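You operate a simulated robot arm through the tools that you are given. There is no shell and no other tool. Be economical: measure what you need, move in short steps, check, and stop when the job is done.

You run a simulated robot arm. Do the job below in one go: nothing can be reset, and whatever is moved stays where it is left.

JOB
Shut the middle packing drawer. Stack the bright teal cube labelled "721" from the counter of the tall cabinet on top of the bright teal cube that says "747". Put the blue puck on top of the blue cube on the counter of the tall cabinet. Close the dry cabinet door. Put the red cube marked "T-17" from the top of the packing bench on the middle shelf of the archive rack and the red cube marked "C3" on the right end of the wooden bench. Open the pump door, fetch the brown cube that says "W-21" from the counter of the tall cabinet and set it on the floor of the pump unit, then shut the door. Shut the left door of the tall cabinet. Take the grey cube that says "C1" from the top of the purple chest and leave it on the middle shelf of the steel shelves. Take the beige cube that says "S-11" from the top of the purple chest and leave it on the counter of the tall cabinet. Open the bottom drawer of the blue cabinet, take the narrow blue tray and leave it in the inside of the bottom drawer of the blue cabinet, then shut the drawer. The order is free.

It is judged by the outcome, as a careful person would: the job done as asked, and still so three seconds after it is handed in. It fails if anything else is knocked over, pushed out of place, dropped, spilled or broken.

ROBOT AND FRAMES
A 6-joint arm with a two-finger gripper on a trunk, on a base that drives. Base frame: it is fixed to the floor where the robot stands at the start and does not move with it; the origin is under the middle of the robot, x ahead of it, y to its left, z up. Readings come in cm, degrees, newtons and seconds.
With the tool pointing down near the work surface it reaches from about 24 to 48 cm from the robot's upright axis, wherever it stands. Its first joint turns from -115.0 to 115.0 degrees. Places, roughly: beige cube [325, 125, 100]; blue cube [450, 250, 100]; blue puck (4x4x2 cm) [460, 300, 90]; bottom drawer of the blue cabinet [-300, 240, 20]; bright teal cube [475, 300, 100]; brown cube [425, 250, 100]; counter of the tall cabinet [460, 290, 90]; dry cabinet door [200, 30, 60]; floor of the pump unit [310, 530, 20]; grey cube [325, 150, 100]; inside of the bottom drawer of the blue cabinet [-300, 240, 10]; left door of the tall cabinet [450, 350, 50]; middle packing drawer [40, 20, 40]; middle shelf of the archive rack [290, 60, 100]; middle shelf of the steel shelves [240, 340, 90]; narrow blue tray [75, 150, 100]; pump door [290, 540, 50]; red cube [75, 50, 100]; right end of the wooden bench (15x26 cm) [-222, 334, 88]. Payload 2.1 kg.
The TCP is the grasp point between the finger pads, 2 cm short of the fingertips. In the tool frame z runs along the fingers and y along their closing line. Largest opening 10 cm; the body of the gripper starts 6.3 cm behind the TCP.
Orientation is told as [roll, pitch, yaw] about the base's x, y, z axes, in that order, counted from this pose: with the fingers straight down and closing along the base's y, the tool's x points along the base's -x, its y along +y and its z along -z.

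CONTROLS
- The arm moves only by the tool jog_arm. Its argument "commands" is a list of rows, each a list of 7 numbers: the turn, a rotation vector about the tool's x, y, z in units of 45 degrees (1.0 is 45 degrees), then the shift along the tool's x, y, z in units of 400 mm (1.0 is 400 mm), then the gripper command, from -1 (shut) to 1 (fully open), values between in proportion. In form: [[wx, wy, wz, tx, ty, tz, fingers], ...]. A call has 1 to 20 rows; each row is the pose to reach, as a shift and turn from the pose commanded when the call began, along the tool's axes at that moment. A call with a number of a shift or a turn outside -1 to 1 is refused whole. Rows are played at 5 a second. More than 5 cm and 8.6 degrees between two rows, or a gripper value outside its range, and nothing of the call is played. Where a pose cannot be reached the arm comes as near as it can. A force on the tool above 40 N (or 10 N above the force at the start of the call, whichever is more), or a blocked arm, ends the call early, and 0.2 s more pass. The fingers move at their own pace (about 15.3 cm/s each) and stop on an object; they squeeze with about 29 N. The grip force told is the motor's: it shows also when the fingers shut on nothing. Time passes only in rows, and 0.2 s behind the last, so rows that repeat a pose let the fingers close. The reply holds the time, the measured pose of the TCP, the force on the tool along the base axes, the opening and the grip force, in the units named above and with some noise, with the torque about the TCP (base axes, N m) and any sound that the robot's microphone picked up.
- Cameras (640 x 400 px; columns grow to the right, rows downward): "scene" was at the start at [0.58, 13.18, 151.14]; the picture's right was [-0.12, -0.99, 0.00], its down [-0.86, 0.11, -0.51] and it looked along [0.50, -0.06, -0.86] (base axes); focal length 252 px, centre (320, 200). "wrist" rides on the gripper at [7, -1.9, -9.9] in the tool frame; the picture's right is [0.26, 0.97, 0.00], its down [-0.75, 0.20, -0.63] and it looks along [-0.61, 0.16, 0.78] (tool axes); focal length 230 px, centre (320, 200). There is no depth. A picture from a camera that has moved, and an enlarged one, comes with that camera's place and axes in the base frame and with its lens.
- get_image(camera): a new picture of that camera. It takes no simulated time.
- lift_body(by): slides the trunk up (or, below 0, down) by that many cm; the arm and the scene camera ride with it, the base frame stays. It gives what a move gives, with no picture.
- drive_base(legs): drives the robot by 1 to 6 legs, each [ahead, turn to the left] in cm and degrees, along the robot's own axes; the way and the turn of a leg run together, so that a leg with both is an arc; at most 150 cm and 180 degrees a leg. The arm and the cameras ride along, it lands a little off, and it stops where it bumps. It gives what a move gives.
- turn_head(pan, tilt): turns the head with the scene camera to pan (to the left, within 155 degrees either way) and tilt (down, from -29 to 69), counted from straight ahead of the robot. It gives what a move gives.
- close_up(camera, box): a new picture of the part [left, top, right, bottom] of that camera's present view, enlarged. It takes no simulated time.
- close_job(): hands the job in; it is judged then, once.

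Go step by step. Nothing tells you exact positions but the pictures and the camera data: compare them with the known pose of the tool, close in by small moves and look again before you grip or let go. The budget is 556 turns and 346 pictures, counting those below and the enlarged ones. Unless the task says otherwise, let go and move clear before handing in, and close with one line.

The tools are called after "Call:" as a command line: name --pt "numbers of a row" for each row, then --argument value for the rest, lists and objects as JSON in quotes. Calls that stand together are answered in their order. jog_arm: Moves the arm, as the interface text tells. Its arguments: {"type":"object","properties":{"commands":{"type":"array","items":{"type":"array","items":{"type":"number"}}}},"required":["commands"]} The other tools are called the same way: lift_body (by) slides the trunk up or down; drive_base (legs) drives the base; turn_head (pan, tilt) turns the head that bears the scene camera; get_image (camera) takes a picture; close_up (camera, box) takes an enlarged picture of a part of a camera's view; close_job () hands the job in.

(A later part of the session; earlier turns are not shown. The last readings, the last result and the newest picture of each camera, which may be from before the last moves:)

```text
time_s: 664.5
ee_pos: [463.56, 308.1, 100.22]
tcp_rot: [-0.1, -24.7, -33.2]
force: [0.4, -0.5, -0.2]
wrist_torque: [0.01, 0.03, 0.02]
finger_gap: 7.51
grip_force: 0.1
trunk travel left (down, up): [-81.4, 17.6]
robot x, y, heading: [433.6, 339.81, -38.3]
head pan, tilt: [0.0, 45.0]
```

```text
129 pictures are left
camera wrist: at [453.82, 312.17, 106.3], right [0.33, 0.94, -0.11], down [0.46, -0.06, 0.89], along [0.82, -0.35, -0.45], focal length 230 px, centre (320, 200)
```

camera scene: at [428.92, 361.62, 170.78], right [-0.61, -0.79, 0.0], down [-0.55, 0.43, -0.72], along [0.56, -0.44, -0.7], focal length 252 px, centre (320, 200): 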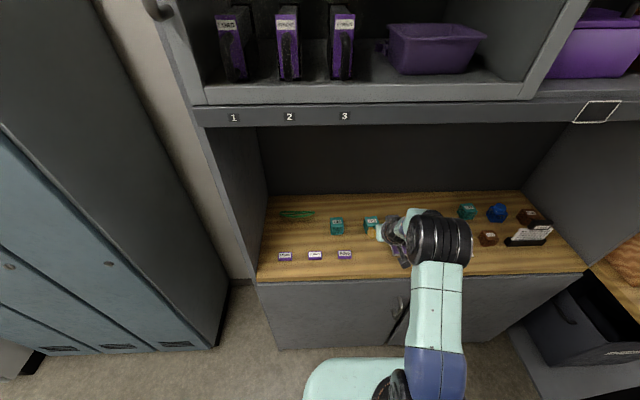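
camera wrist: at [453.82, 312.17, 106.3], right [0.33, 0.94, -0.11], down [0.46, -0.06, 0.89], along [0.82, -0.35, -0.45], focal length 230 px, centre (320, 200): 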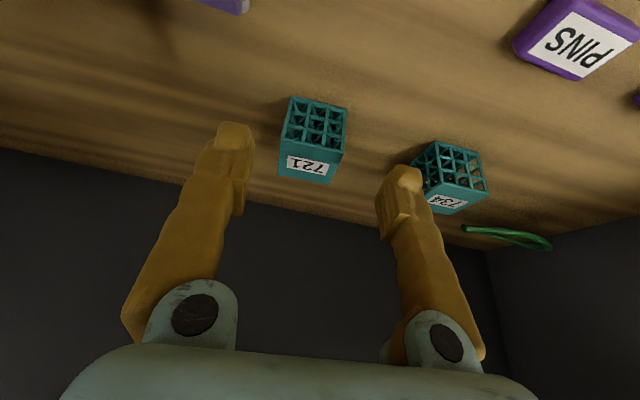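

Call:
jog_arm --pt "0 0 0 -0.06 -0.007 0.027 0.5" --pt "0 0 0 -0.118 -0.013 0.0543 0.5" --pt "0 0 0 -0.118 -0.013 0.0543 0.5"

Call:
lift_body --by -6.8

Call:
get_image --camera "wrist"

```text
time_s: 665.3
ee_pos: [467.72, 304.63, 100.22]
tcp_rot: [-0.2, -24.6, -33.2]
force: [-0.3, -0.3, -0.4]
wrist_torque: [0.01, 0.03, -0.03]
finger_gap: 7.47
grip_force: 0.1
trunk travel left (down, up): [-81.4, 17.6]
robot x, y, heading: [433.6, 340.12, -37.9]
head pan, tilt: [0.0, 45.0]
```

```text
time_s: 666.4
ee_pos: [467.74, 304.74, 93.27]
tcp_rot: [0.0, -24.6, -33.2]
force: [0.7, -0.9, 0.6]
wrist_torque: [-0.05, -0.01, 0.03]
finger_gap: 7.49
grip_force: 0.1
trunk travel left (down, up): [-74.6, 24.4]
robot x, y, heading: [433.56, 340.31, -37.9]
head pan, tilt: [0.0, 45.0]
```

```text
128 pictures are left
camera wrist: at [457.93, 308.78, 99.43], right [0.33, 0.94, -0.11], down [0.46, -0.06, 0.88], along [0.82, -0.35, -0.45], focal length 230 px, centre (320, 200)
```

wrist: 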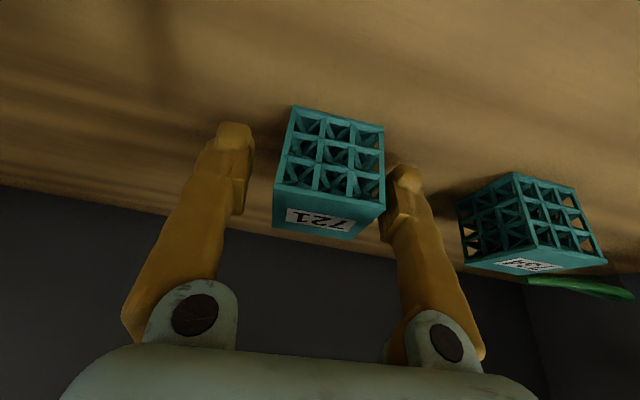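

Cube 721 is between the fingers; gripping and lifting.

Call:
jog_arm --pt "0 0 0 0 0 0 -1" --pt "0 0 0 0 0 0 -1" --pt "0 0 0 0 0 0 -1" --pt "0 0 0 0 0 0 -1"

Call:
lift_body --by 11

Call:
get_image --camera "wrist"

```text
time_s: 667.4
ee_pos: [467.6, 304.64, 93.37]
tcp_rot: [-0.1, -24.6, -33.3]
force: [1.1, -0.8, 2.4]
wrist_torque: [-0.07, 0.07, 0.02]
finger_gap: 4.87
grip_force: 28.7
trunk travel left (down, up): [-74.6, 24.4]
robot x, y, heading: [433.33, 340.12, -38.1]
head pan, tilt: [0.0, 45.0]
```

```text
time_s: 668.8
ee_pos: [467.78, 304.78, 104.37]
tcp_rot: [0.0, -24.6, -33.2]
force: [-0.6, -1.3, -0.7]
wrist_torque: [-0.02, -0.03, 0.01]
finger_gap: 4.84
grip_force: 28.7
trunk travel left (down, up): [-85.6, 13.4]
robot x, y, heading: [433.53, 340.09, -38.0]
head pan, tilt: [0.0, 45.0]
```

```text
127 pictures are left
camera wrist: at [457.95, 308.77, 110.42], right [0.33, 0.94, -0.11], down [0.46, -0.06, 0.88], along [0.82, -0.35, -0.45], focal length 230 px, centre (320, 200)
```

wrist: 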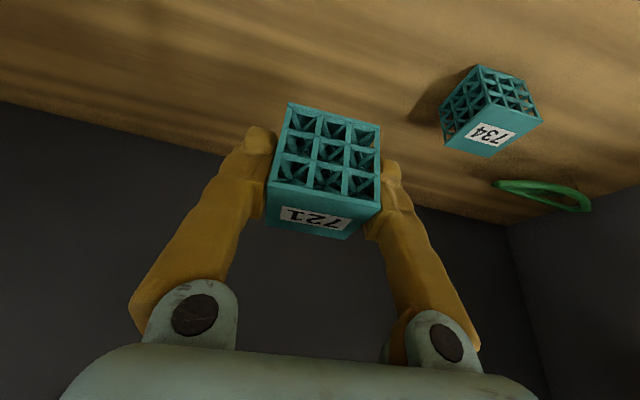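

Call:
drive_base --legs '[[-25, 0], [0, -90], [37, 0], [0, 90], [14, 0]]'

Call:
get_image --camera "wrist"

Call:
get_image --camera "scene"

```text
time_s: 681.1
ee_pos: [435.21, 282.42, 104.47]
tcp_rot: [-0.2, -24.8, -34.2]
force: [0.5, 1.0, -0.6]
wrist_torque: [-0.01, 0.04, -0.02]
finger_gap: 4.88
grip_force: 29.3
trunk travel left (down, up): [-85.6, 13.4]
robot x, y, heading: [401.54, 318.28, -38.7]
head pan, tilt: [0.0, 45.0]
```

```text
126 pictures are left
camera wrist: at [425.54, 286.56, 110.5], right [0.35, 0.93, -0.11], down [0.46, -0.07, 0.89], along [0.82, -0.36, -0.45], focal length 230 px, centre (320, 200)
```

wrist: 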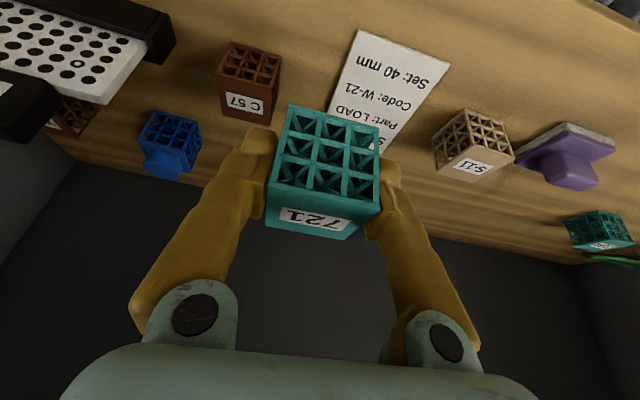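

```text
125 pictures are left
camera scene: at [412.05, 327.97, 164.97], right [-0.63, -0.78, 0.0], down [-0.55, 0.44, -0.71], along [0.55, -0.45, -0.71], focal length 252 px, centre (320, 200)
```

scene: 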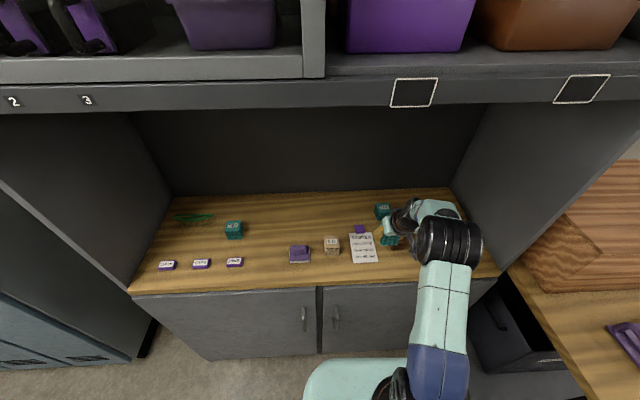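

Call:
lift_body --by 3.4

Call:
jog_arm --pt "0 0 0 0.02 -0.05 0.06 -1" --pt "0 0 0 0.045 -0.105 0.115 -1" --pt "0 0 0 0.065 -0.105 0.145 -1"

Call:
drive_base --legs '[[15, 0]]'

Call:
get_image --camera "wrist"

Call:
close_up --camera "scene" --box '[310, 175, 438, 255]'

```text
time_s: 681.9
ee_pos: [435.36, 282.23, 107.73]
tcp_rot: [-0.1, -24.5, -34.3]
force: [0.0, -0.3, -0.3]
wrist_torque: [0.02, 0.03, 0.0]
finger_gap: 4.88
grip_force: 29.4
trunk travel left (down, up): [-89.0, 10.0]
robot x, y, heading: [402.02, 318.6, -38.9]
head pan, tilt: [0.0, 45.0]
```

```text
time_s: 682.7
ee_pos: [433.04, 278.68, 101.41]
tcp_rot: [-0.2, -24.8, -34.3]
force: [0.0, 1.1, 0.1]
wrist_torque: [0.02, -0.01, 0.04]
finger_gap: 4.87
grip_force: 29.5
trunk travel left (down, up): [-89.0, 10.0]
robot x, y, heading: [401.88, 318.32, -38.9]
head pan, tilt: [0.0, 45.0]
```

```text
time_s: 684.1
ee_pos: [444.38, 269.38, 101.48]
tcp_rot: [-0.2, -24.7, -34.3]
force: [-1.2, 0.2, -0.4]
wrist_torque: [-0.01, -0.06, 0.02]
finger_gap: 4.84
grip_force: 29.2
trunk travel left (down, up): [-89.0, 10.0]
robot x, y, heading: [413.85, 308.92, -38.9]
head pan, tilt: [0.0, 45.0]
```

```text
124 pictures are left
camera wrist: at [434.73, 273.65, 107.56], right [0.35, 0.93, -0.11], down [0.46, -0.07, 0.89], along [0.82, -0.36, -0.45], focal length 230 px, centre (320, 200)
```

wrist: 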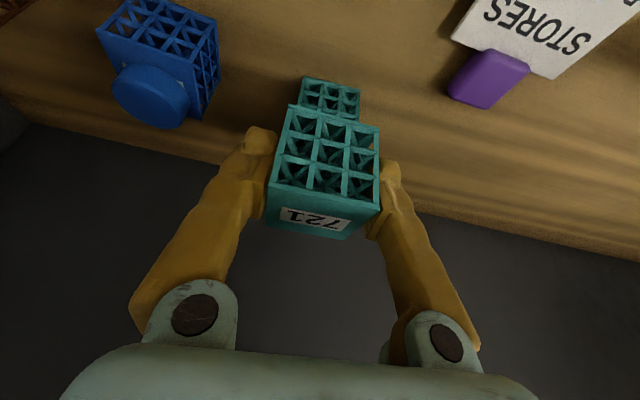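

```text
5.00 times, centred on (374, 215) of scene
camera zoom: at [423.6, 318.62, 168.37], right [-0.63, -0.78, 0.0], down [-0.55, 0.44, -0.71], along [0.55, -0.45, -0.71], focal length 1260 px, centre (50, 125)
```

zoom: 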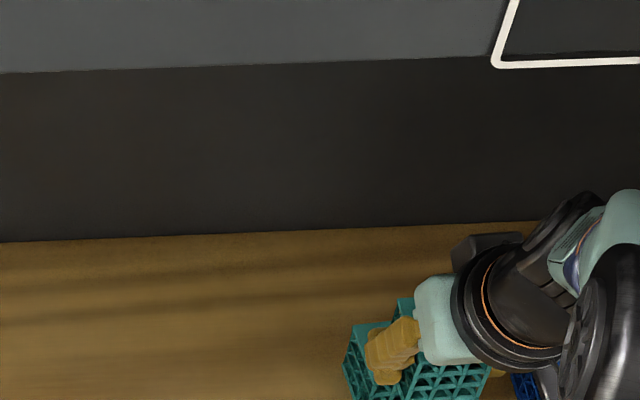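

Call:
jog_arm --pt "0 0 0 -0.05 0.004 0.024 -1" --pt "0 0 0 -0.1045 0.008 0.048 -1" --pt "0 0 0 -0.1045 0.008 0.048 -1"

Call:
get_image --camera "wrist"

Call:
close_up --camera "scene" --box '[350, 185, 478, 265]'

```text
time_s: 684.9
ee_pos: [448.53, 267.09, 101.31]
tcp_rot: [0.0, -24.5, -34.3]
force: [-0.7, 0.2, -1.4]
wrist_torque: [-0.04, 0.01, 0.0]
finger_gap: 4.85
grip_force: 29.0
trunk travel left (down, up): [-89.0, 10.0]
robot x, y, heading: [413.46, 308.74, -38.9]
head pan, tilt: [0.0, 45.0]
```

```text
122 pictures are left
camera wrist: at [438.9, 271.25, 107.43], right [0.35, 0.93, -0.11], down [0.46, -0.07, 0.88], along [0.81, -0.36, -0.45], focal length 230 px, centre (320, 200)
```

wrist: 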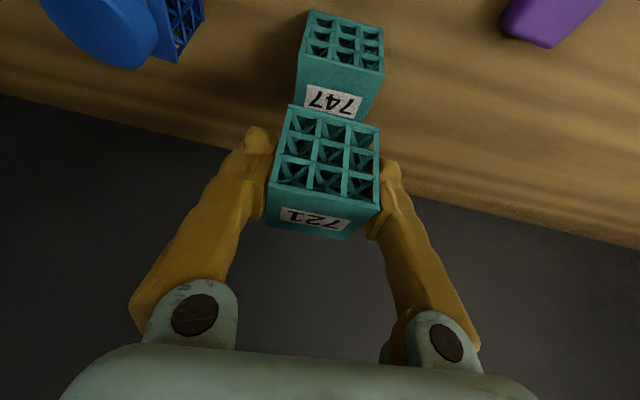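

```text
5.00 times, centred on (414, 225) of scene
camera zoom: at [423.9, 318.37, 168.36], right [-0.63, -0.78, 0.0], down [-0.55, 0.45, -0.71], along [0.55, -0.45, -0.71], focal length 1260 px, centre (-150, 75)
```

zoom: 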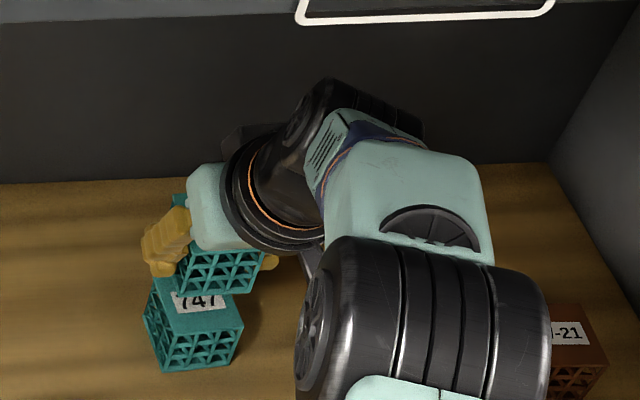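

Aligned above 747; lowering.

Call:
jog_arm --pt "0 0 0 0.012 0 0.026 -1" --pt "0 0 0 0.022 0 0.048 -1" --pt "0 0 0 0.027 0 0.058 -1" --pt "0 0 0 0.031 0 0.067 -1" --pt "0 0 0 0.035 0 0.076 -1" --pt "0 0 0 0.039 0 0.085 -1" --pt "0 0 0 0.043 0 0.094 -1"

Call:
get_image --camera "wrist"

Call:
close_up --camera "scene" --box '[350, 185, 478, 265]'

```text
time_s: 686.5
ee_pos: [448.4, 267.03, 97.56]
tcp_rot: [-0.2, -24.9, -34.3]
force: [2.1, -4.5, 22.7]
wrist_torque: [-0.2, -0.17, 0.01]
finger_gap: 4.88
grip_force: 29.1
trunk travel left (down, up): [-89.0, 10.0]
robot x, y, heading: [413.43, 309.08, -38.8]
head pan, tilt: [0.0, 45.0]
```

```text
120 pictures are left
camera wrist: at [438.75, 271.33, 103.53], right [0.35, 0.93, -0.11], down [0.46, -0.07, 0.89], along [0.82, -0.36, -0.45], focal length 230 px, centre (320, 200)
```

wrist: 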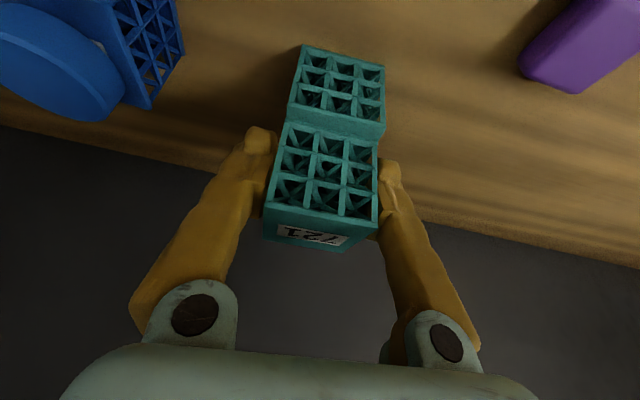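

```text
5.00 times, centred on (414, 225) of scene
camera zoom: at [423.56, 318.7, 168.38], right [-0.63, -0.78, 0.0], down [-0.55, 0.44, -0.71], along [0.55, -0.45, -0.71], focal length 1260 px, centre (-150, 75)
```

zoom: 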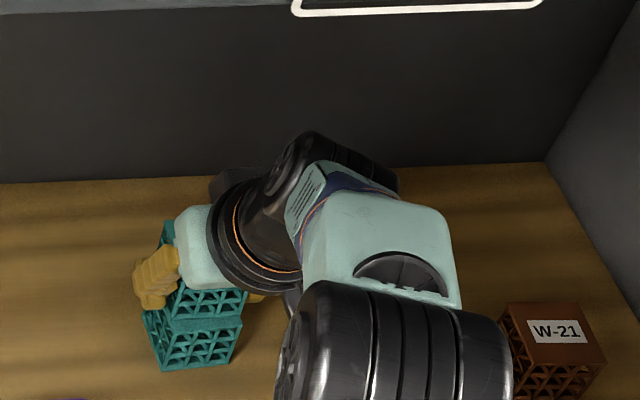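

It is about 1 cm too far back; I'll lift slightly, correct and set down again.

Call:
jog_arm --pt "0 0 0 -0.008 0 -0.018 -1" --pt "0 0 0 0.014 0.0 -0.029 -1" --pt "0 0 0 0.016 0.0 -0.03 -1" --pt "0 0 0 0.016 0.0 -0.03 -1"

Call:
get_image --camera "wrist"

```text
time_s: 687.5
ee_pos: [447.71, 267.62, 97.98]
tcp_rot: [0.0, -24.6, -34.3]
force: [-0.1, 0.2, -0.8]
wrist_torque: [0.0, 0.02, 0.02]
finger_gap: 4.85
grip_force: 29.0
trunk travel left (down, up): [-89.0, 10.0]
robot x, y, heading: [413.53, 309.11, -38.9]
head pan, tilt: [0.0, 45.0]
```

```text
118 pictures are left
camera wrist: at [438.07, 271.78, 104.14], right [0.35, 0.93, -0.11], down [0.46, -0.07, 0.88], along [0.81, -0.36, -0.46], focal length 230 px, centre (320, 200)
```

wrist: 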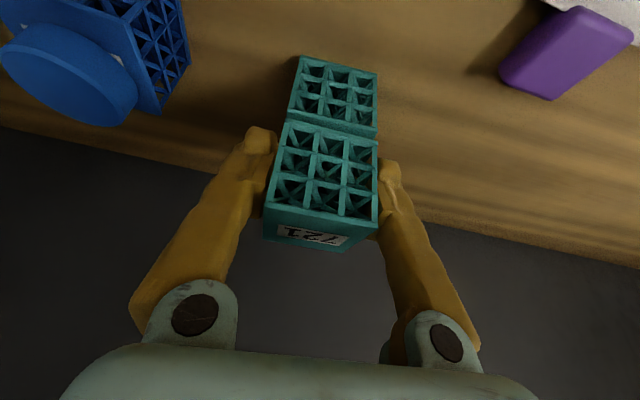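

Call:
jog_arm --pt "0 0 0 0.003 0 0.005 -1" --pt "0 0 0 0.006 0 0.01 -1" --pt "0 0 0 0.007 0 0.014 -1" --pt "0 0 0 0.009 0 0.019 -1"

Call:
get_image --camera "wrist"

```text
time_s: 688.5
ee_pos: [447.52, 267.57, 97.53]
tcp_rot: [-0.2, -24.9, -34.2]
force: [1.6, -1.3, 15.2]
wrist_torque: [-0.06, -0.19, 0.0]
finger_gap: 4.86
grip_force: 29.2
trunk travel left (down, up): [-89.0, 10.0]
robot x, y, heading: [413.17, 308.9, -38.9]
head pan, tilt: [0.0, 45.0]
```

```text
117 pictures are left
camera wrist: at [437.95, 271.86, 103.54], right [0.35, 0.93, -0.11], down [0.46, -0.07, 0.89], along [0.82, -0.36, -0.45], focal length 230 px, centre (320, 200)
```

wrist: 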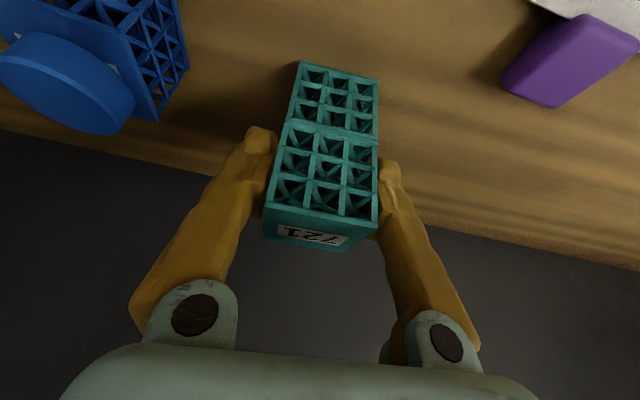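

Now the front faces are nearly flush. Releasing and backing out.

Call:
jog_arm --pt "0 0 0 0 0 -0.002 -0.02" --pt "0 0 0 0 0 -0.002 0.1" --pt "0 0 0 0 0 -0.002 0.4" --pt "0 0 0 0 0 -0.002 0.4"

Call:
lift_body --by 1

Call:
get_image --camera "wrist"

```text
time_s: 689.5
ee_pos: [447.6, 267.53, 97.35]
tcp_rot: [-0.2, -24.6, -34.3]
force: [-0.8, -0.3, 0.0]
wrist_torque: [0.02, -0.02, 0.02]
finger_gap: 7.0
grip_force: 0.2
trunk travel left (down, up): [-89.0, 10.0]
robot x, y, heading: [413.51, 309.08, -39.0]
head pan, tilt: [0.0, 45.0]
```

```text
time_s: 690.0
ee_pos: [447.58, 267.54, 98.41]
tcp_rot: [-0.1, -24.6, -34.3]
force: [1.2, 0.2, -0.4]
wrist_torque: [-0.03, -0.01, -0.01]
finger_gap: 7.0
grip_force: 0.1
trunk travel left (down, up): [-90.0, 9.0]
robot x, y, heading: [413.63, 308.29, -39.1]
head pan, tilt: [0.0, 45.0]
```

```text
116 pictures are left
camera wrist: at [437.94, 271.8, 104.41], right [0.35, 0.93, -0.11], down [0.46, -0.07, 0.88], along [0.82, -0.36, -0.45], focal length 230 px, centre (320, 200)
```

wrist: 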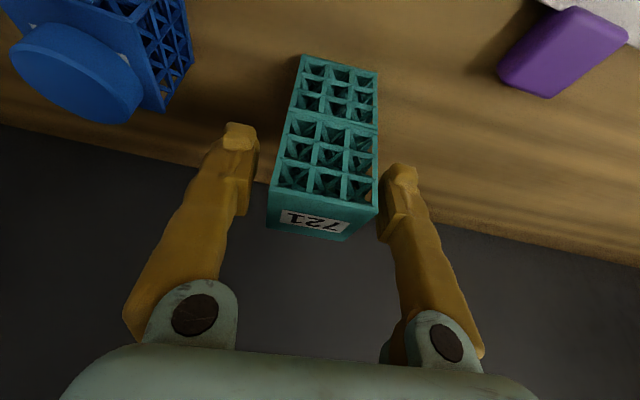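

Call:
lift_body --by 3.5

Call:
drive_base --legs '[[-20, 0]]'

Call:
get_image --camera "scene"

Call:
get_image --camera "wrist"

```text
time_s: 690.8
ee_pos: [447.6, 267.67, 101.77]
tcp_rot: [-0.1, -24.6, -34.4]
force: [0.7, -0.6, 0.3]
wrist_torque: [-0.02, 0.02, -0.02]
finger_gap: 6.99
grip_force: 0.0
trunk travel left (down, up): [-93.5, 5.5]
robot x, y, heading: [413.2, 309.14, -39.3]
head pan, tilt: [0.0, 45.0]
```

```text
time_s: 692.4
ee_pos: [432.13, 280.0, 101.67]
tcp_rot: [-0.1, -24.4, -34.4]
force: [0.9, 0.2, -0.1]
wrist_torque: [0.01, -0.02, 0.0]
finger_gap: 6.99
grip_force: 0.0
trunk travel left (down, up): [-93.5, 5.5]
robot x, y, heading: [397.67, 321.55, -39.1]
head pan, tilt: [0.0, 45.0]
```

```text
115 pictures are left
camera scene: at [408.72, 330.71, 172.85], right [-0.63, -0.78, 0.0], down [-0.55, 0.45, -0.7], along [0.55, -0.45, -0.71], focal length 252 px, centre (320, 200)
```

scene: 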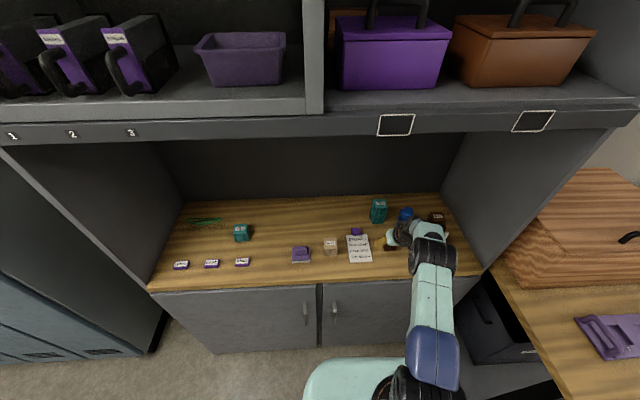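

```text
114 pictures are left
camera wrist: at [422.58, 284.18, 107.79], right [0.35, 0.93, -0.11], down [0.46, -0.07, 0.88], along [0.81, -0.36, -0.46], focal length 230 px, centre (320, 200)
```

wrist: 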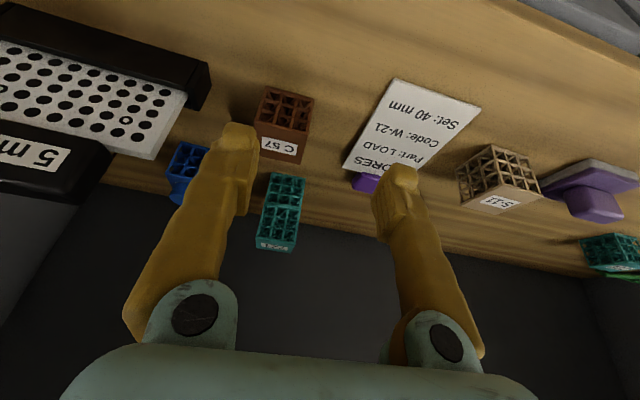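

The stack is good and both doors are closed. Now W-21; I'll look at its orientation closely.

Call:
drive_base --legs '[[0, -12]]'

Call:
close_up --camera "wrist" --box '[100, 60, 420, 260]'

Call:
get_image --camera "scene"

```text
time_s: 693.6
ee_pos: [422.74, 273.91, 101.7]
tcp_rot: [0.0, -24.5, -46.3]
force: [-1.5, -1.1, 0.4]
wrist_torque: [-0.01, -0.02, 0.02]
finger_gap: 7.02
grip_force: 0.0
trunk travel left (down, up): [-93.5, 5.5]
robot x, y, heading: [397.86, 321.34, -51.0]
head pan, tilt: [0.0, 45.0]
```

```text
2.00 times, centred on (260, 160) of wrist
camera zoom: at [414.24, 280.11, 107.9], right [0.54, 0.84, -0.11], down [0.44, -0.17, 0.88], along [0.72, -0.52, -0.45], focal length 460 px, centre (440, 280)
```

zoom: 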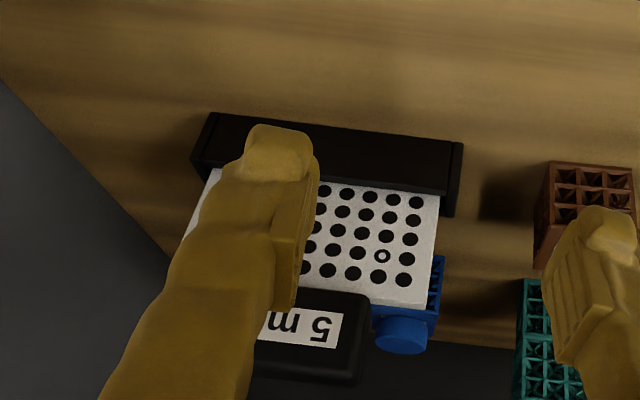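

```text
112 pictures are left
camera scene: at [410.21, 328.61, 172.85], right [-0.78, -0.63, 0.0], down [-0.44, 0.55, -0.71], along [0.44, -0.55, -0.71], focal length 252 px, centre (320, 200)
```

scene: 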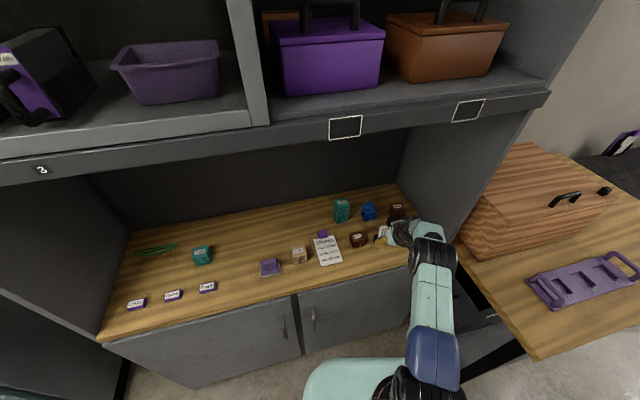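

I'll back off, shift right in the free space and approach W-21 with a 12° tilt.

Call:
drive_base --legs '[[-30, 0], [0, -60], [31.7, 0], [0, 68.4]]'

Call:
jog_arm --pt "0 0.1 0 0.04 0 -0.04 0.3" --pt "0 0.2 0 0.08 0 -0.08 0.3" --pt "0 0.275 0 0.1 0 -0.11 0.3" --pt "0 0.275 0 0.1 0 -0.11 0.3"

Call:
get_image --camera "scene"

```text
time_s: 703.0
ee_pos: [399.72, 272.0, 101.96]
tcp_rot: [-0.1, -24.5, -37.5]
force: [-0.9, -0.1, 0.5]
wrist_torque: [-0.01, 0.02, 0.01]
finger_gap: 7.0
grip_force: 0.0
trunk travel left (down, up): [-93.5, 5.5]
robot x, y, heading: [367.64, 315.23, -42.6]
head pan, tilt: [0.0, 45.0]
```

```text
time_s: 704.0
ee_pos: [395.38, 275.51, 104.08]
tcp_rot: [-0.1, -12.1, -37.5]
force: [0.1, -0.2, -0.1]
wrist_torque: [0.0, 0.01, -0.03]
finger_gap: 6.49
grip_force: 0.1
trunk travel left (down, up): [-93.5, 5.5]
robot x, y, heading: [367.96, 314.7, -42.2]
head pan, tilt: [0.0, 45.0]
```

```text
111 pictures are left
camera scene: at [378.95, 324.06, 172.86], right [-0.67, -0.74, 0.0], down [-0.52, 0.48, -0.71], along [0.52, -0.48, -0.71], focal length 252 px, centre (320, 200)
```

scene: 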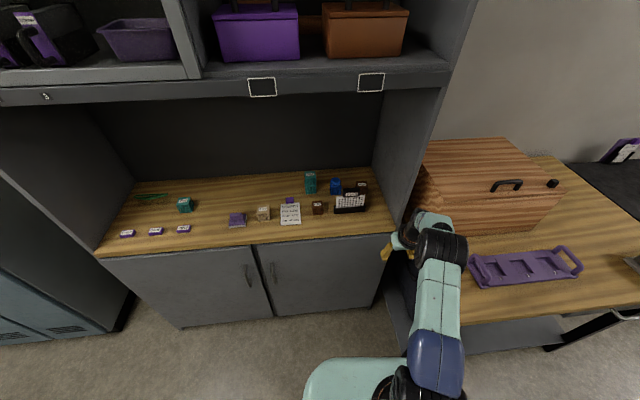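

Call:
close_up --camera "scene" --box '[296, 160, 392, 220]'

```text
6.67 times, centred on (344, 190) of scene
camera zoom: at [378.95, 324.06, 172.86], right [-0.67, -0.74, 0.0], down [-0.52, 0.48, -0.71], along [0.52, -0.48, -0.71], focal length 1681 px, centre (160, 267)
```

zoom: 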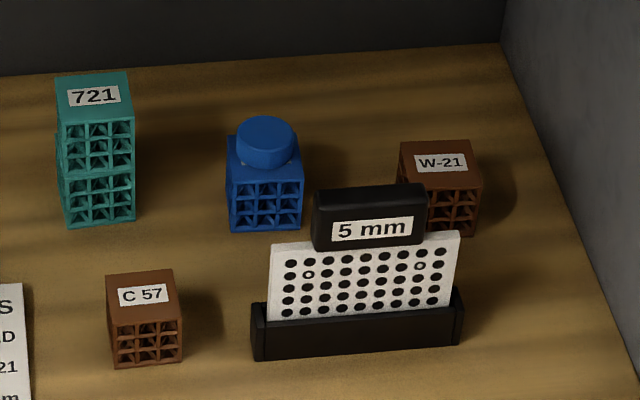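

Call:
jog_arm --pt "0 0 0 -0.005 0.06 -0.035 0.3" --pt "0 0 0 -0.012 0.125 -0.07 0.3" --pt "0 0 0 -0.012 0.125 -0.07 0.3"

Call:
drive_base --legs '[[28, 0]]'

Call:
get_image --camera "wrist"

Call:
get_image --camera "scene"

```text
time_s: 704.8
ee_pos: [398.42, 279.39, 106.83]
tcp_rot: [0.0, -12.2, -37.6]
force: [-0.3, 0.5, 0.0]
wrist_torque: [0.03, -0.01, -0.02]
finger_gap: 6.51
grip_force: 0.1
trunk travel left (down, up): [-93.5, 5.5]
robot x, y, heading: [367.89, 315.05, -42.5]
head pan, tilt: [0.0, 45.0]
```

```text
time_s: 706.8
ee_pos: [418.93, 260.7, 106.99]
tcp_rot: [-0.1, -12.3, -37.5]
force: [-0.3, 0.6, 0.1]
wrist_torque: [0.0, -0.05, 0.0]
finger_gap: 6.48
grip_force: 0.1
trunk travel left (down, up): [-93.5, 5.5]
robot x, y, heading: [388.7, 296.39, -42.4]
head pan, tilt: [0.0, 45.0]
```

```text
109 pictures are left
camera wrist: at [410.83, 264.48, 115.14], right [0.39, 0.92, -0.06], down [0.6, -0.2, 0.77], along [0.7, -0.33, -0.63], focal length 230 px, centre (320, 200)
```

wrist: 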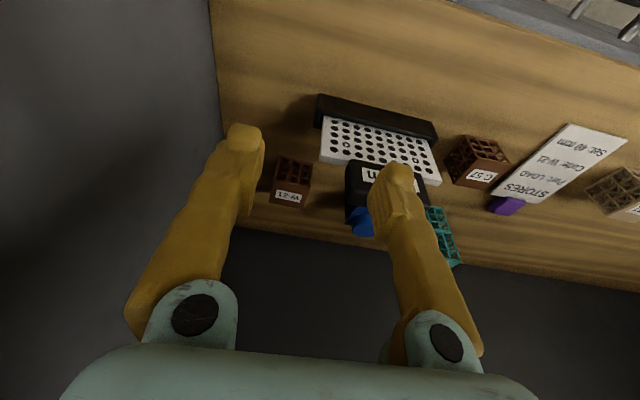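

```text
108 pictures are left
camera scene: at [399.5, 305.39, 172.87], right [-0.67, -0.74, 0.0], down [-0.52, 0.47, -0.71], along [0.52, -0.48, -0.71], focal length 252 px, centre (320, 200)
```

scene: 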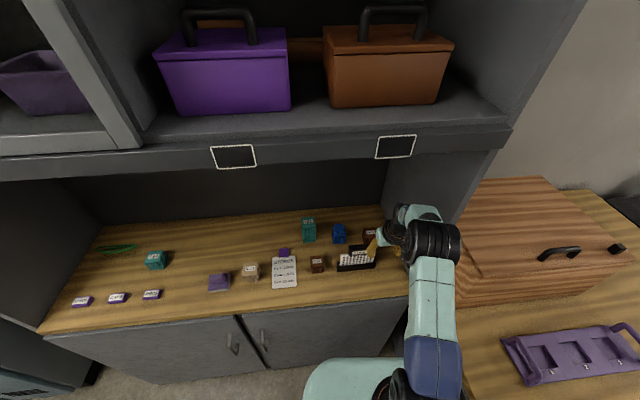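

Call:
drive_base --legs '[[12.5, 0]]'

Call:
jog_arm --pt "0 0 0 -0.04 0 0.01 0.3" --pt "0 0 0 -0.075 0 0.016 0.3" --pt "0 0 0 -0.075 0 0.016 0.3"

Call:
get_image --camera "wrist"

```text
time_s: 708.0
ee_pos: [427.65, 252.86, 107.36]
tcp_rot: [-0.1, -12.7, -37.5]
force: [-0.3, -0.4, 0.7]
wrist_torque: [-0.04, -0.03, 0.02]
finger_gap: 6.51
grip_force: 0.0
trunk travel left (down, up): [-93.5, 5.5]
robot x, y, heading: [397.88, 288.17, -42.1]
head pan, tilt: [0.0, 45.0]
```

```text
time_s: 708.8
ee_pos: [430.61, 250.44, 106.95]
tcp_rot: [-0.1, -12.2, -37.4]
force: [-0.5, 0.6, -0.5]
wrist_torque: [0.03, -0.02, -0.02]
finger_gap: 6.48
grip_force: 0.0
trunk travel left (down, up): [-93.5, 5.5]
robot x, y, heading: [397.86, 287.82, -42.2]
head pan, tilt: [0.0, 45.0]
```

```text
107 pictures are left
camera wrist: at [422.48, 254.24, 115.2], right [0.39, 0.92, -0.06], down [0.6, -0.2, 0.77], along [0.7, -0.33, -0.63], focal length 230 px, centre (320, 200)
```

wrist: 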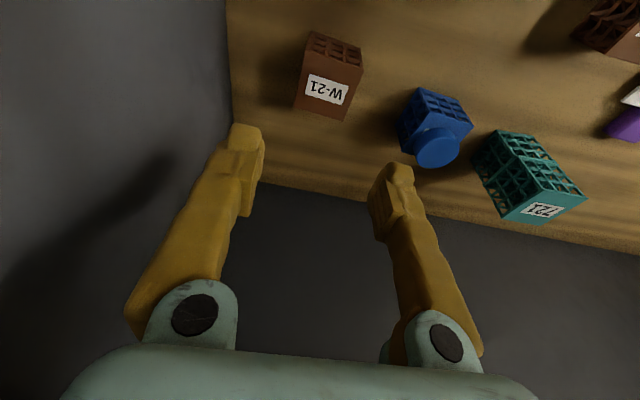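

Call:
lift_body --by -9

Call:
get_image --camera "wrist"

```text
time_s: 710.1
ee_pos: [430.58, 250.57, 98.01]
tcp_rot: [-0.1, -12.2, -37.4]
force: [-0.4, 0.0, 0.6]
wrist_torque: [-0.05, 0.03, -0.01]
finger_gap: 6.5
grip_force: 0.0
trunk travel left (down, up): [-84.5, 14.5]
robot x, y, heading: [397.89, 288.11, -42.2]
head pan, tilt: [0.0, 45.0]
```

```text
106 pictures are left
camera wrist: at [422.5, 254.2, 106.19], right [0.39, 0.92, -0.06], down [0.6, -0.2, 0.77], along [0.7, -0.33, -0.63], focal length 230 px, centre (320, 200)
```

wrist: 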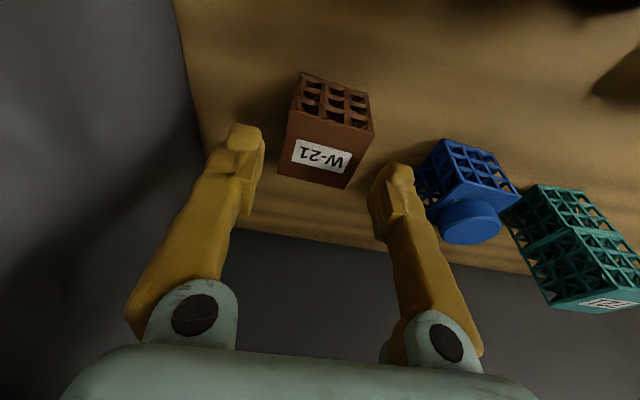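

Call:
lift_body --by -4.8

Call:
jog_arm --pt "0 0 0 -0.012 0 0.002 0.3" --pt "0 0 0 -0.012 0 0.002 -1" --pt "0 0 0 -0.012 0 0.002 -1" --pt "0 0 0 -0.012 0 0.002 -1" --pt "0 0 0 -0.012 0 0.002 -1"

Call:
get_image --camera "wrist"

```text
time_s: 711.0
ee_pos: [430.78, 250.43, 93.31]
tcp_rot: [-0.2, -12.5, -37.3]
force: [0.0, 1.1, -0.4]
wrist_torque: [-0.02, 0.01, 0.0]
finger_gap: 6.51
grip_force: 0.0
trunk travel left (down, up): [-79.7, 19.3]
robot x, y, heading: [397.92, 288.18, -42.3]
head pan, tilt: [0.0, 45.0]
```

```text
time_s: 712.2
ee_pos: [431.16, 250.01, 93.28]
tcp_rot: [0.0, -12.3, -37.4]
force: [0.2, -0.6, 0.5]
wrist_torque: [-0.01, -0.02, -0.02]
finger_gap: 4.88
grip_force: 29.1
trunk travel left (down, up): [-79.7, 19.3]
robot x, y, heading: [397.99, 287.93, -42.3]
head pan, tilt: [0.0, 45.0]
```

```text
105 pictures are left
camera wrist: at [422.9, 253.91, 101.43], right [0.39, 0.92, -0.06], down [0.6, -0.2, 0.77], along [0.7, -0.33, -0.63], focal length 230 px, centre (320, 200)
```

wrist: 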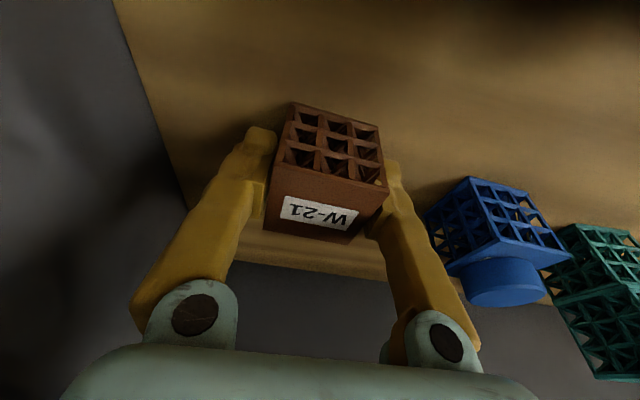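

W-21 is gripped. Lifting straight up and backing out over the rack.

Call:
lift_body --by 14.5

Call:
drive_base --legs '[[-30, 0]]'

Call:
get_image --camera "scene"

```text
time_s: 713.9
ee_pos: [431.15, 250.03, 107.89]
tcp_rot: [-0.1, -12.2, -37.4]
force: [-0.3, 1.0, -0.7]
wrist_torque: [0.0, 0.01, 0.0]
finger_gap: 4.87
grip_force: 29.4
trunk travel left (down, up): [-94.2, 4.8]
robot x, y, heading: [398.06, 287.99, -42.0]
head pan, tilt: [0.0, 45.0]
```

```text
time_s: 715.9
ee_pos: [409.07, 270.05, 107.67]
tcp_rot: [-0.1, -12.2, -37.5]
force: [0.3, -0.6, -0.3]
wrist_torque: [0.03, 0.03, 0.01]
finger_gap: 4.85
grip_force: 28.7
trunk travel left (down, up): [-94.2, 4.8]
robot x, y, heading: [375.8, 307.21, -42.3]
head pan, tilt: [0.0, 45.0]
```

```text
104 pictures are left
camera scene: at [387.03, 316.69, 173.55], right [-0.67, -0.74, 0.0], down [-0.52, 0.48, -0.71], along [0.52, -0.47, -0.71], focal length 252 px, centre (320, 200)
```

scene: 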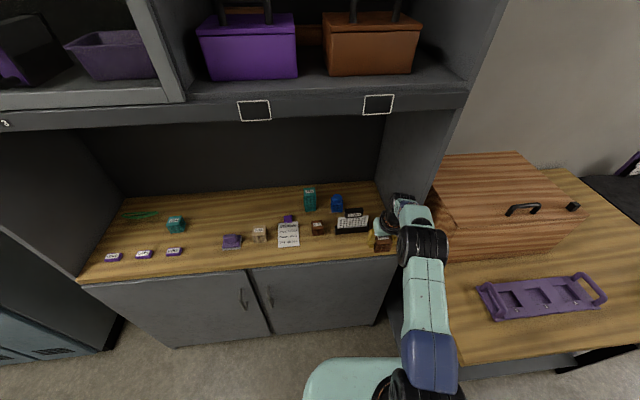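

W-21 is out. The pump unit lies behind the steel shelves, facing the other aisle. I'll retract the arm a bit and drive around.

Call:
jog_arm --pt "0 0 0 0.08 0.02 -0.02 -1" --pt "0 0 0 0.16 0.04 -0.03 -1" --pt "0 0 0 0.2 0.05 -0.04 -1"

Call:
drive_base --legs '[[0, 100], [0, 85.4], [41, 0], [0, 90], [110, 0], [96, 0]]'

Call:
turn_head --pan -90 --tilt 20

Call:
get_image --camera "scene"

```text
time_s: 716.7
ee_pos: [403.69, 276.72, 107.71]
tcp_rot: [0.1, -12.4, -37.5]
force: [-0.5, -0.4, -0.5]
wrist_torque: [-0.02, -0.01, -0.02]
finger_gap: 4.88
grip_force: 29.3
trunk travel left (down, up): [-94.2, 4.8]
robot x, y, heading: [375.44, 307.57, -42.3]
head pan, tilt: [0.0, 45.0]
```

```text
time_s: 740.8
ee_pos: [193.38, 135.13, 107.74]
tcp_rot: [-0.1, -12.2, -121.1]
force: [0.8, 0.0, -0.6]
wrist_torque: [0.02, -0.01, -0.03]
finger_gap: 4.87
grip_force: 29.6
trunk travel left (down, up): [-94.2, 4.8]
robot x, y, heading: [221.61, 166.05, -126.1]
head pan, tilt: [0.0, 45.0]
```

```text
time_s: 742.4
ee_pos: [193.28, 135.11, 107.53]
tcp_rot: [0.0, -12.2, -121.2]
force: [-0.1, 0.9, -0.9]
wrist_torque: [0.0, 0.0, 0.01]
finger_gap: 4.84
grip_force: 28.7
trunk travel left (down, up): [-94.2, 4.8]
robot x, y, heading: [221.13, 166.4, -125.9]
head pan, tilt: [-90.0, 20.0]
```

```text
103 pictures are left
camera scene: at [228.57, 168.22, 177.43], right [0.59, 0.81, 0.0], down [0.28, -0.2, -0.94], along [-0.76, 0.55, -0.34], focal length 252 px, centre (320, 200)
```

scene: 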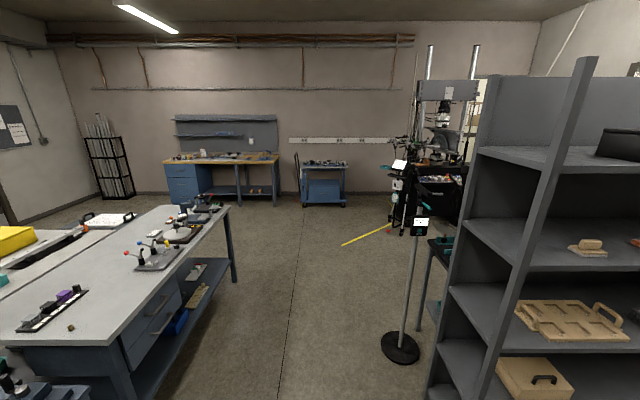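

Call:
drive_base --legs '[[0, -90.9], [116, 0], [116, 0], [0, -90]]'

Call:
turn_head --pan -30 --tilt 20

Call:
get_image --camera "scene"

```text
time_s: 761.5
ee_pos: [62.02, 334.36, 107.61]
tcp_rot: [-0.1, -12.3, 57.9]
force: [-0.5, -0.8, -0.2]
wrist_torque: [0.01, 0.01, -0.02]
finger_gap: 4.87
grip_force: 28.8
trunk travel left (down, up): [-94.2, 4.8]
robot x, y, heading: [33.99, 303.5, 53.3]
head pan, tilt: [-90.0, 20.0]
```

```text
time_s: 762.8
ee_pos: [62.06, 334.37, 107.65]
tcp_rot: [-0.1, -12.3, 58.0]
force: [0.1, 0.0, -0.1]
wrist_torque: [0.05, -0.03, -0.05]
finger_gap: 4.84
grip_force: 28.9
trunk travel left (down, up): [-94.2, 4.8]
robot x, y, heading: [33.63, 303.87, 53.2]
head pan, tilt: [-30.0, 20.0]
```

```text
102 pictures are left
camera scene: at [27.34, 310.89, 177.43], right [0.39, -0.92, 0.0], down [-0.31, -0.13, -0.94], along [0.86, 0.37, -0.34], focal length 252 px, centre (320, 200)
```

scene: 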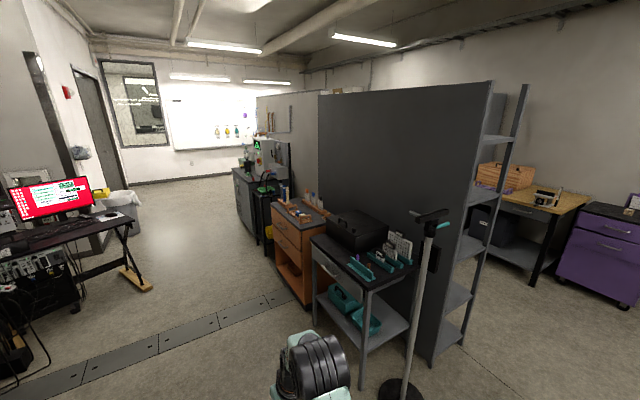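

Call:
close_up --camera "scene" --box '[220, 130, 348, 320]'

```text
2.11 times, centred on (284, 225) of scene
camera zoom: at [27.34, 310.89, 177.43], right [0.39, -0.92, 0.0], down [-0.31, -0.13, -0.94], along [0.86, 0.37, -0.34], focal length 531 px, centre (396, 147)
```

zoom: 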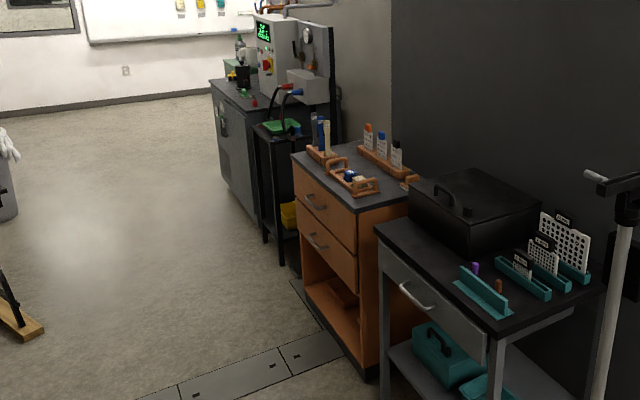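

Call:
drive_base --legs '[[140, 0], [120, 0]]'

Call:
turn_head --pan -60 --tilt 30

Call:
get_image --camera "scene"

```text
time_s: 775.5
ee_pos: [219.3, 541.11, 107.66]
tcp_rot: [-0.2, -12.3, 57.4]
force: [0.2, 0.9, -0.1]
wrist_torque: [0.01, 0.04, -0.08]
finger_gap: 4.86
grip_force: 29.2
trunk travel left (down, up): [-94.2, 4.8]
robot x, y, heading: [190.51, 510.57, 52.9]
head pan, tilt: [-30.0, 20.0]
```

```text
time_s: 776.4
ee_pos: [219.19, 541.11, 107.6]
tcp_rot: [-0.2, -12.1, 57.4]
force: [0.1, -1.0, -0.3]
wrist_torque: [-0.02, 0.0, 0.01]
finger_gap: 4.86
grip_force: 28.9
trunk travel left (down, up): [-94.2, 4.8]
robot x, y, heading: [190.73, 510.68, 52.6]
head pan, tilt: [-60.0, 30.0]
```

```text
100 pictures are left
camera scene: at [184.64, 513.32, 175.82], right [-0.13, -0.99, 0.0], down [-0.5, 0.06, -0.87], along [0.86, -0.11, -0.5], focal length 252 px, centre (320, 200)
```

scene: 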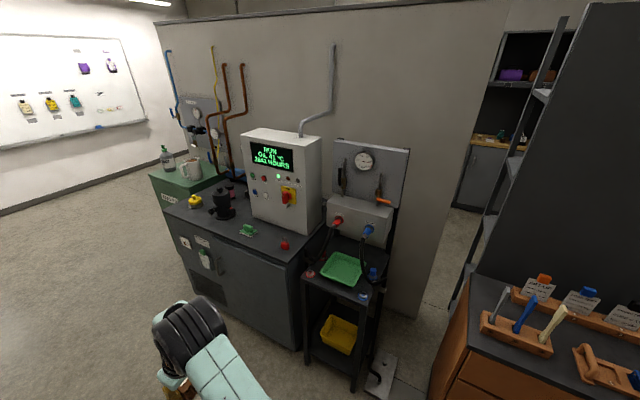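

Call:
close_up --camera "scene" --box '[150, 180, 342, 360]'

```text
2.22 times, centred on (246, 270) of scene
camera zoom: at [184.64, 513.32, 175.82], right [-0.13, -0.99, 0.0], down [-0.5, 0.06, -0.87], along [0.86, -0.11, -0.5], focal length 560 px, centre (484, 44)
```

zoom: 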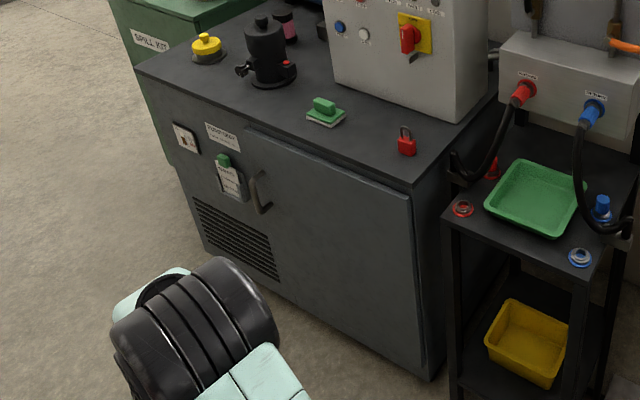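

The pump unit's door is hinged on its right, with a vertical handle on its left side. I'll first set W-21 down on top of the unit so the hand is free for the door.

Call:
drive_base --legs '[[82, 0.3], [0, -90]]'

Call:
turn_head --pan 0 --tilt 45

Call:
get_image --camera "scene"

```text
time_s: 784.6
ee_pos: [271.26, 547.81, 107.72]
tcp_rot: [0.0, -12.2, -32.1]
force: [0.1, 0.6, -1.3]
wrist_torque: [0.0, 0.02, 0.02]
finger_gap: 4.85
grip_force: 28.6
trunk travel left (down, up): [-94.2, 4.8]
robot x, y, heading: [240.81, 576.21, -36.7]
head pan, tilt: [-60.0, 30.0]
```

```text
time_s: 785.9
ee_pos: [271.16, 547.77, 107.71]
tcp_rot: [-0.1, -12.2, -32.0]
force: [-0.9, -0.2, -1.0]
wrist_torque: [0.0, 0.02, 0.05]
finger_gap: 4.89
grip_force: 28.9
trunk travel left (down, up): [-94.2, 4.8]
robot x, y, heading: [240.62, 575.88, -36.8]
head pan, tilt: [0.0, 45.0]
```

```text
98 pictures are left
camera scene: at [250.57, 586.24, 173.56], right [-0.6, -0.8, 0.0], down [-0.57, 0.42, -0.71], along [0.57, -0.42, -0.71], focal length 252 px, centre (320, 200)
```

scene: 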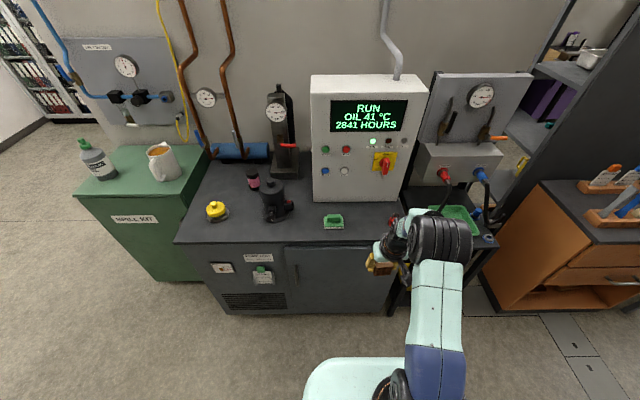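

Call:
drive_base --legs '[[27, 0]]'

Call:
get_image --camera "wrist"

Call:
get_image --camera "scene"

```text
time_s: 787.9
ee_pos: [292.58, 531.69, 107.66]
tcp_rot: [-0.1, -12.3, -32.1]
force: [-0.3, 0.5, -0.8]
wrist_torque: [0.0, -0.03, 0.0]
finger_gap: 4.87
grip_force: 28.9
trunk travel left (down, up): [-94.2, 4.8]
robot x, y, heading: [262.35, 560.13, -36.7]
head pan, tilt: [0.0, 45.0]
```

```text
97 pictures are left
camera wrist: at [284.13, 534.74, 115.86], right [0.3, 0.95, -0.06], down [0.61, -0.15, 0.78], along [0.73, -0.27, -0.63], focal length 230 px, centre (320, 200)
```

wrist: 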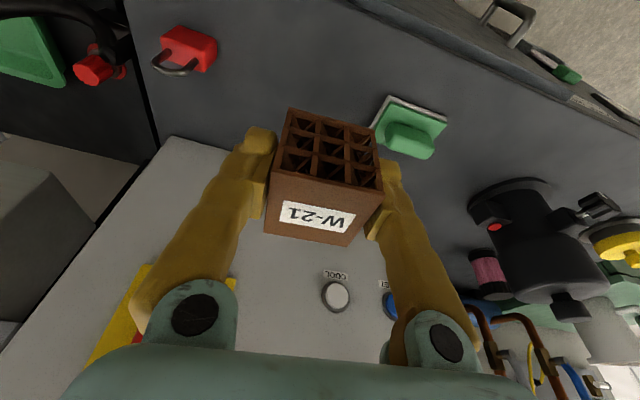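

```text
96 pictures are left
camera scene: at [271.97, 570.22, 173.57], right [-0.6, -0.8, 0.0], down [-0.56, 0.42, -0.71], along [0.57, -0.42, -0.71], focal length 252 px, centre (320, 200)
```

scene: 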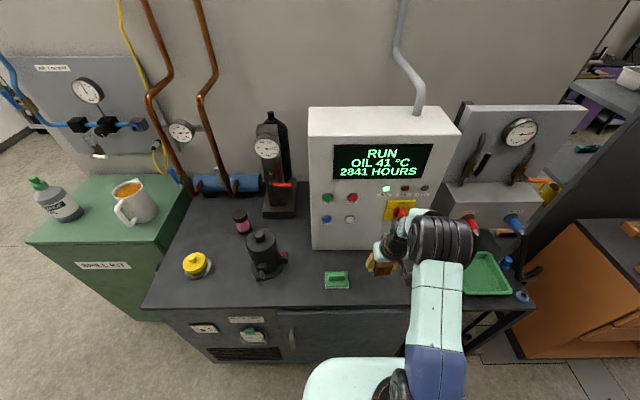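

Call:
lift_body --by -11.5

Call:
jog_arm --pt "0 0 0 0.005 0 0.024 -1" --pt "0 0 0 0.009 0 0.042 -1" --pt "0 0 0 0.012 0 0.057 -1" --pt "0 0 0 0.015 0 0.072 -1" --pt "0 0 0 0.018 0 0.085 -1" --pt "0 0 0 0.021 0 0.098 -1" --pt "0 0 0 0.024 0 0.112 -1"

```text
time_s: 789.3
ee_pos: [292.8, 531.64, 96.11]
tcp_rot: [-0.2, -12.2, -32.2]
force: [-0.9, 0.4, -2.0]
wrist_torque: [0.01, 0.01, 0.02]
finger_gap: 4.88
grip_force: 28.9
trunk travel left (down, up): [-82.7, 16.3]
robot x, y, heading: [262.11, 560.2, -36.7]
head pan, tilt: [0.0, 45.0]
```

```text
time_s: 790.9
ee_pos: [292.84, 531.59, 91.54]
tcp_rot: [-0.1, -12.1, -32.2]
force: [-0.1, 0.8, -0.8]
wrist_torque: [-0.03, 0.0, 0.01]
finger_gap: 4.88
grip_force: 28.9
trunk travel left (down, up): [-82.7, 16.3]
robot x, y, heading: [262.5, 560.06, -36.9]
head pan, tilt: [0.0, 45.0]
```

Call:
jog_arm --pt "0 0 0 0.003 0 0.015 -1" --pt "0 0 0 0.006 0 0.03 -1" --pt "0 0 0 0.009 0 0.045 -1" --pt "0 0 0 0.012 0 0.06 -1" --pt "0 0 0 0.015 0 0.075 -1" --pt "0 0 0 0.018 0 0.09 -1" --pt "0 0 0 0.021 0 0.105 -1"

Call:
get_image --camera "wrist"

```text
time_s: 791.7
ee_pos: [292.67, 531.64, 90.01]
tcp_rot: [-0.1, -12.7, -32.1]
force: [-3.6, 4.5, 18.0]
wrist_torque: [0.41, 0.15, 0.07]
finger_gap: 4.87
grip_force: 29.1
trunk travel left (down, up): [-82.7, 16.3]
robot x, y, heading: [262.28, 560.13, -36.9]
head pan, tilt: [0.0, 45.0]
stopped in row 4: the force on the tool passed its limit at 41 N (the readings are from after the stop); the commanded pose is now the measured one
```

```text
95 pictures are left
camera wrist: at [284.13, 534.76, 98.22], right [0.3, 0.95, -0.06], down [0.61, -0.14, 0.78], along [0.73, -0.27, -0.62], focal length 230 px, centre (320, 200)
```

wrist: 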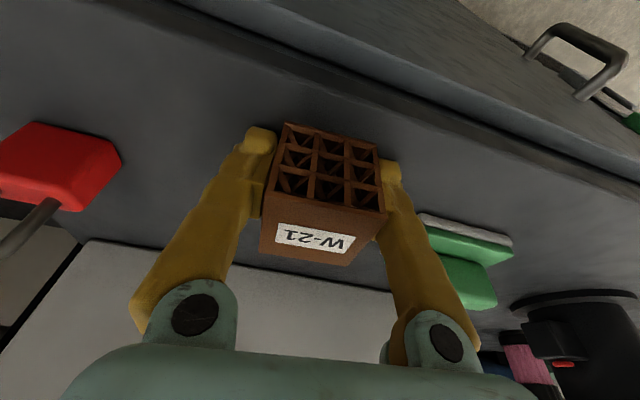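

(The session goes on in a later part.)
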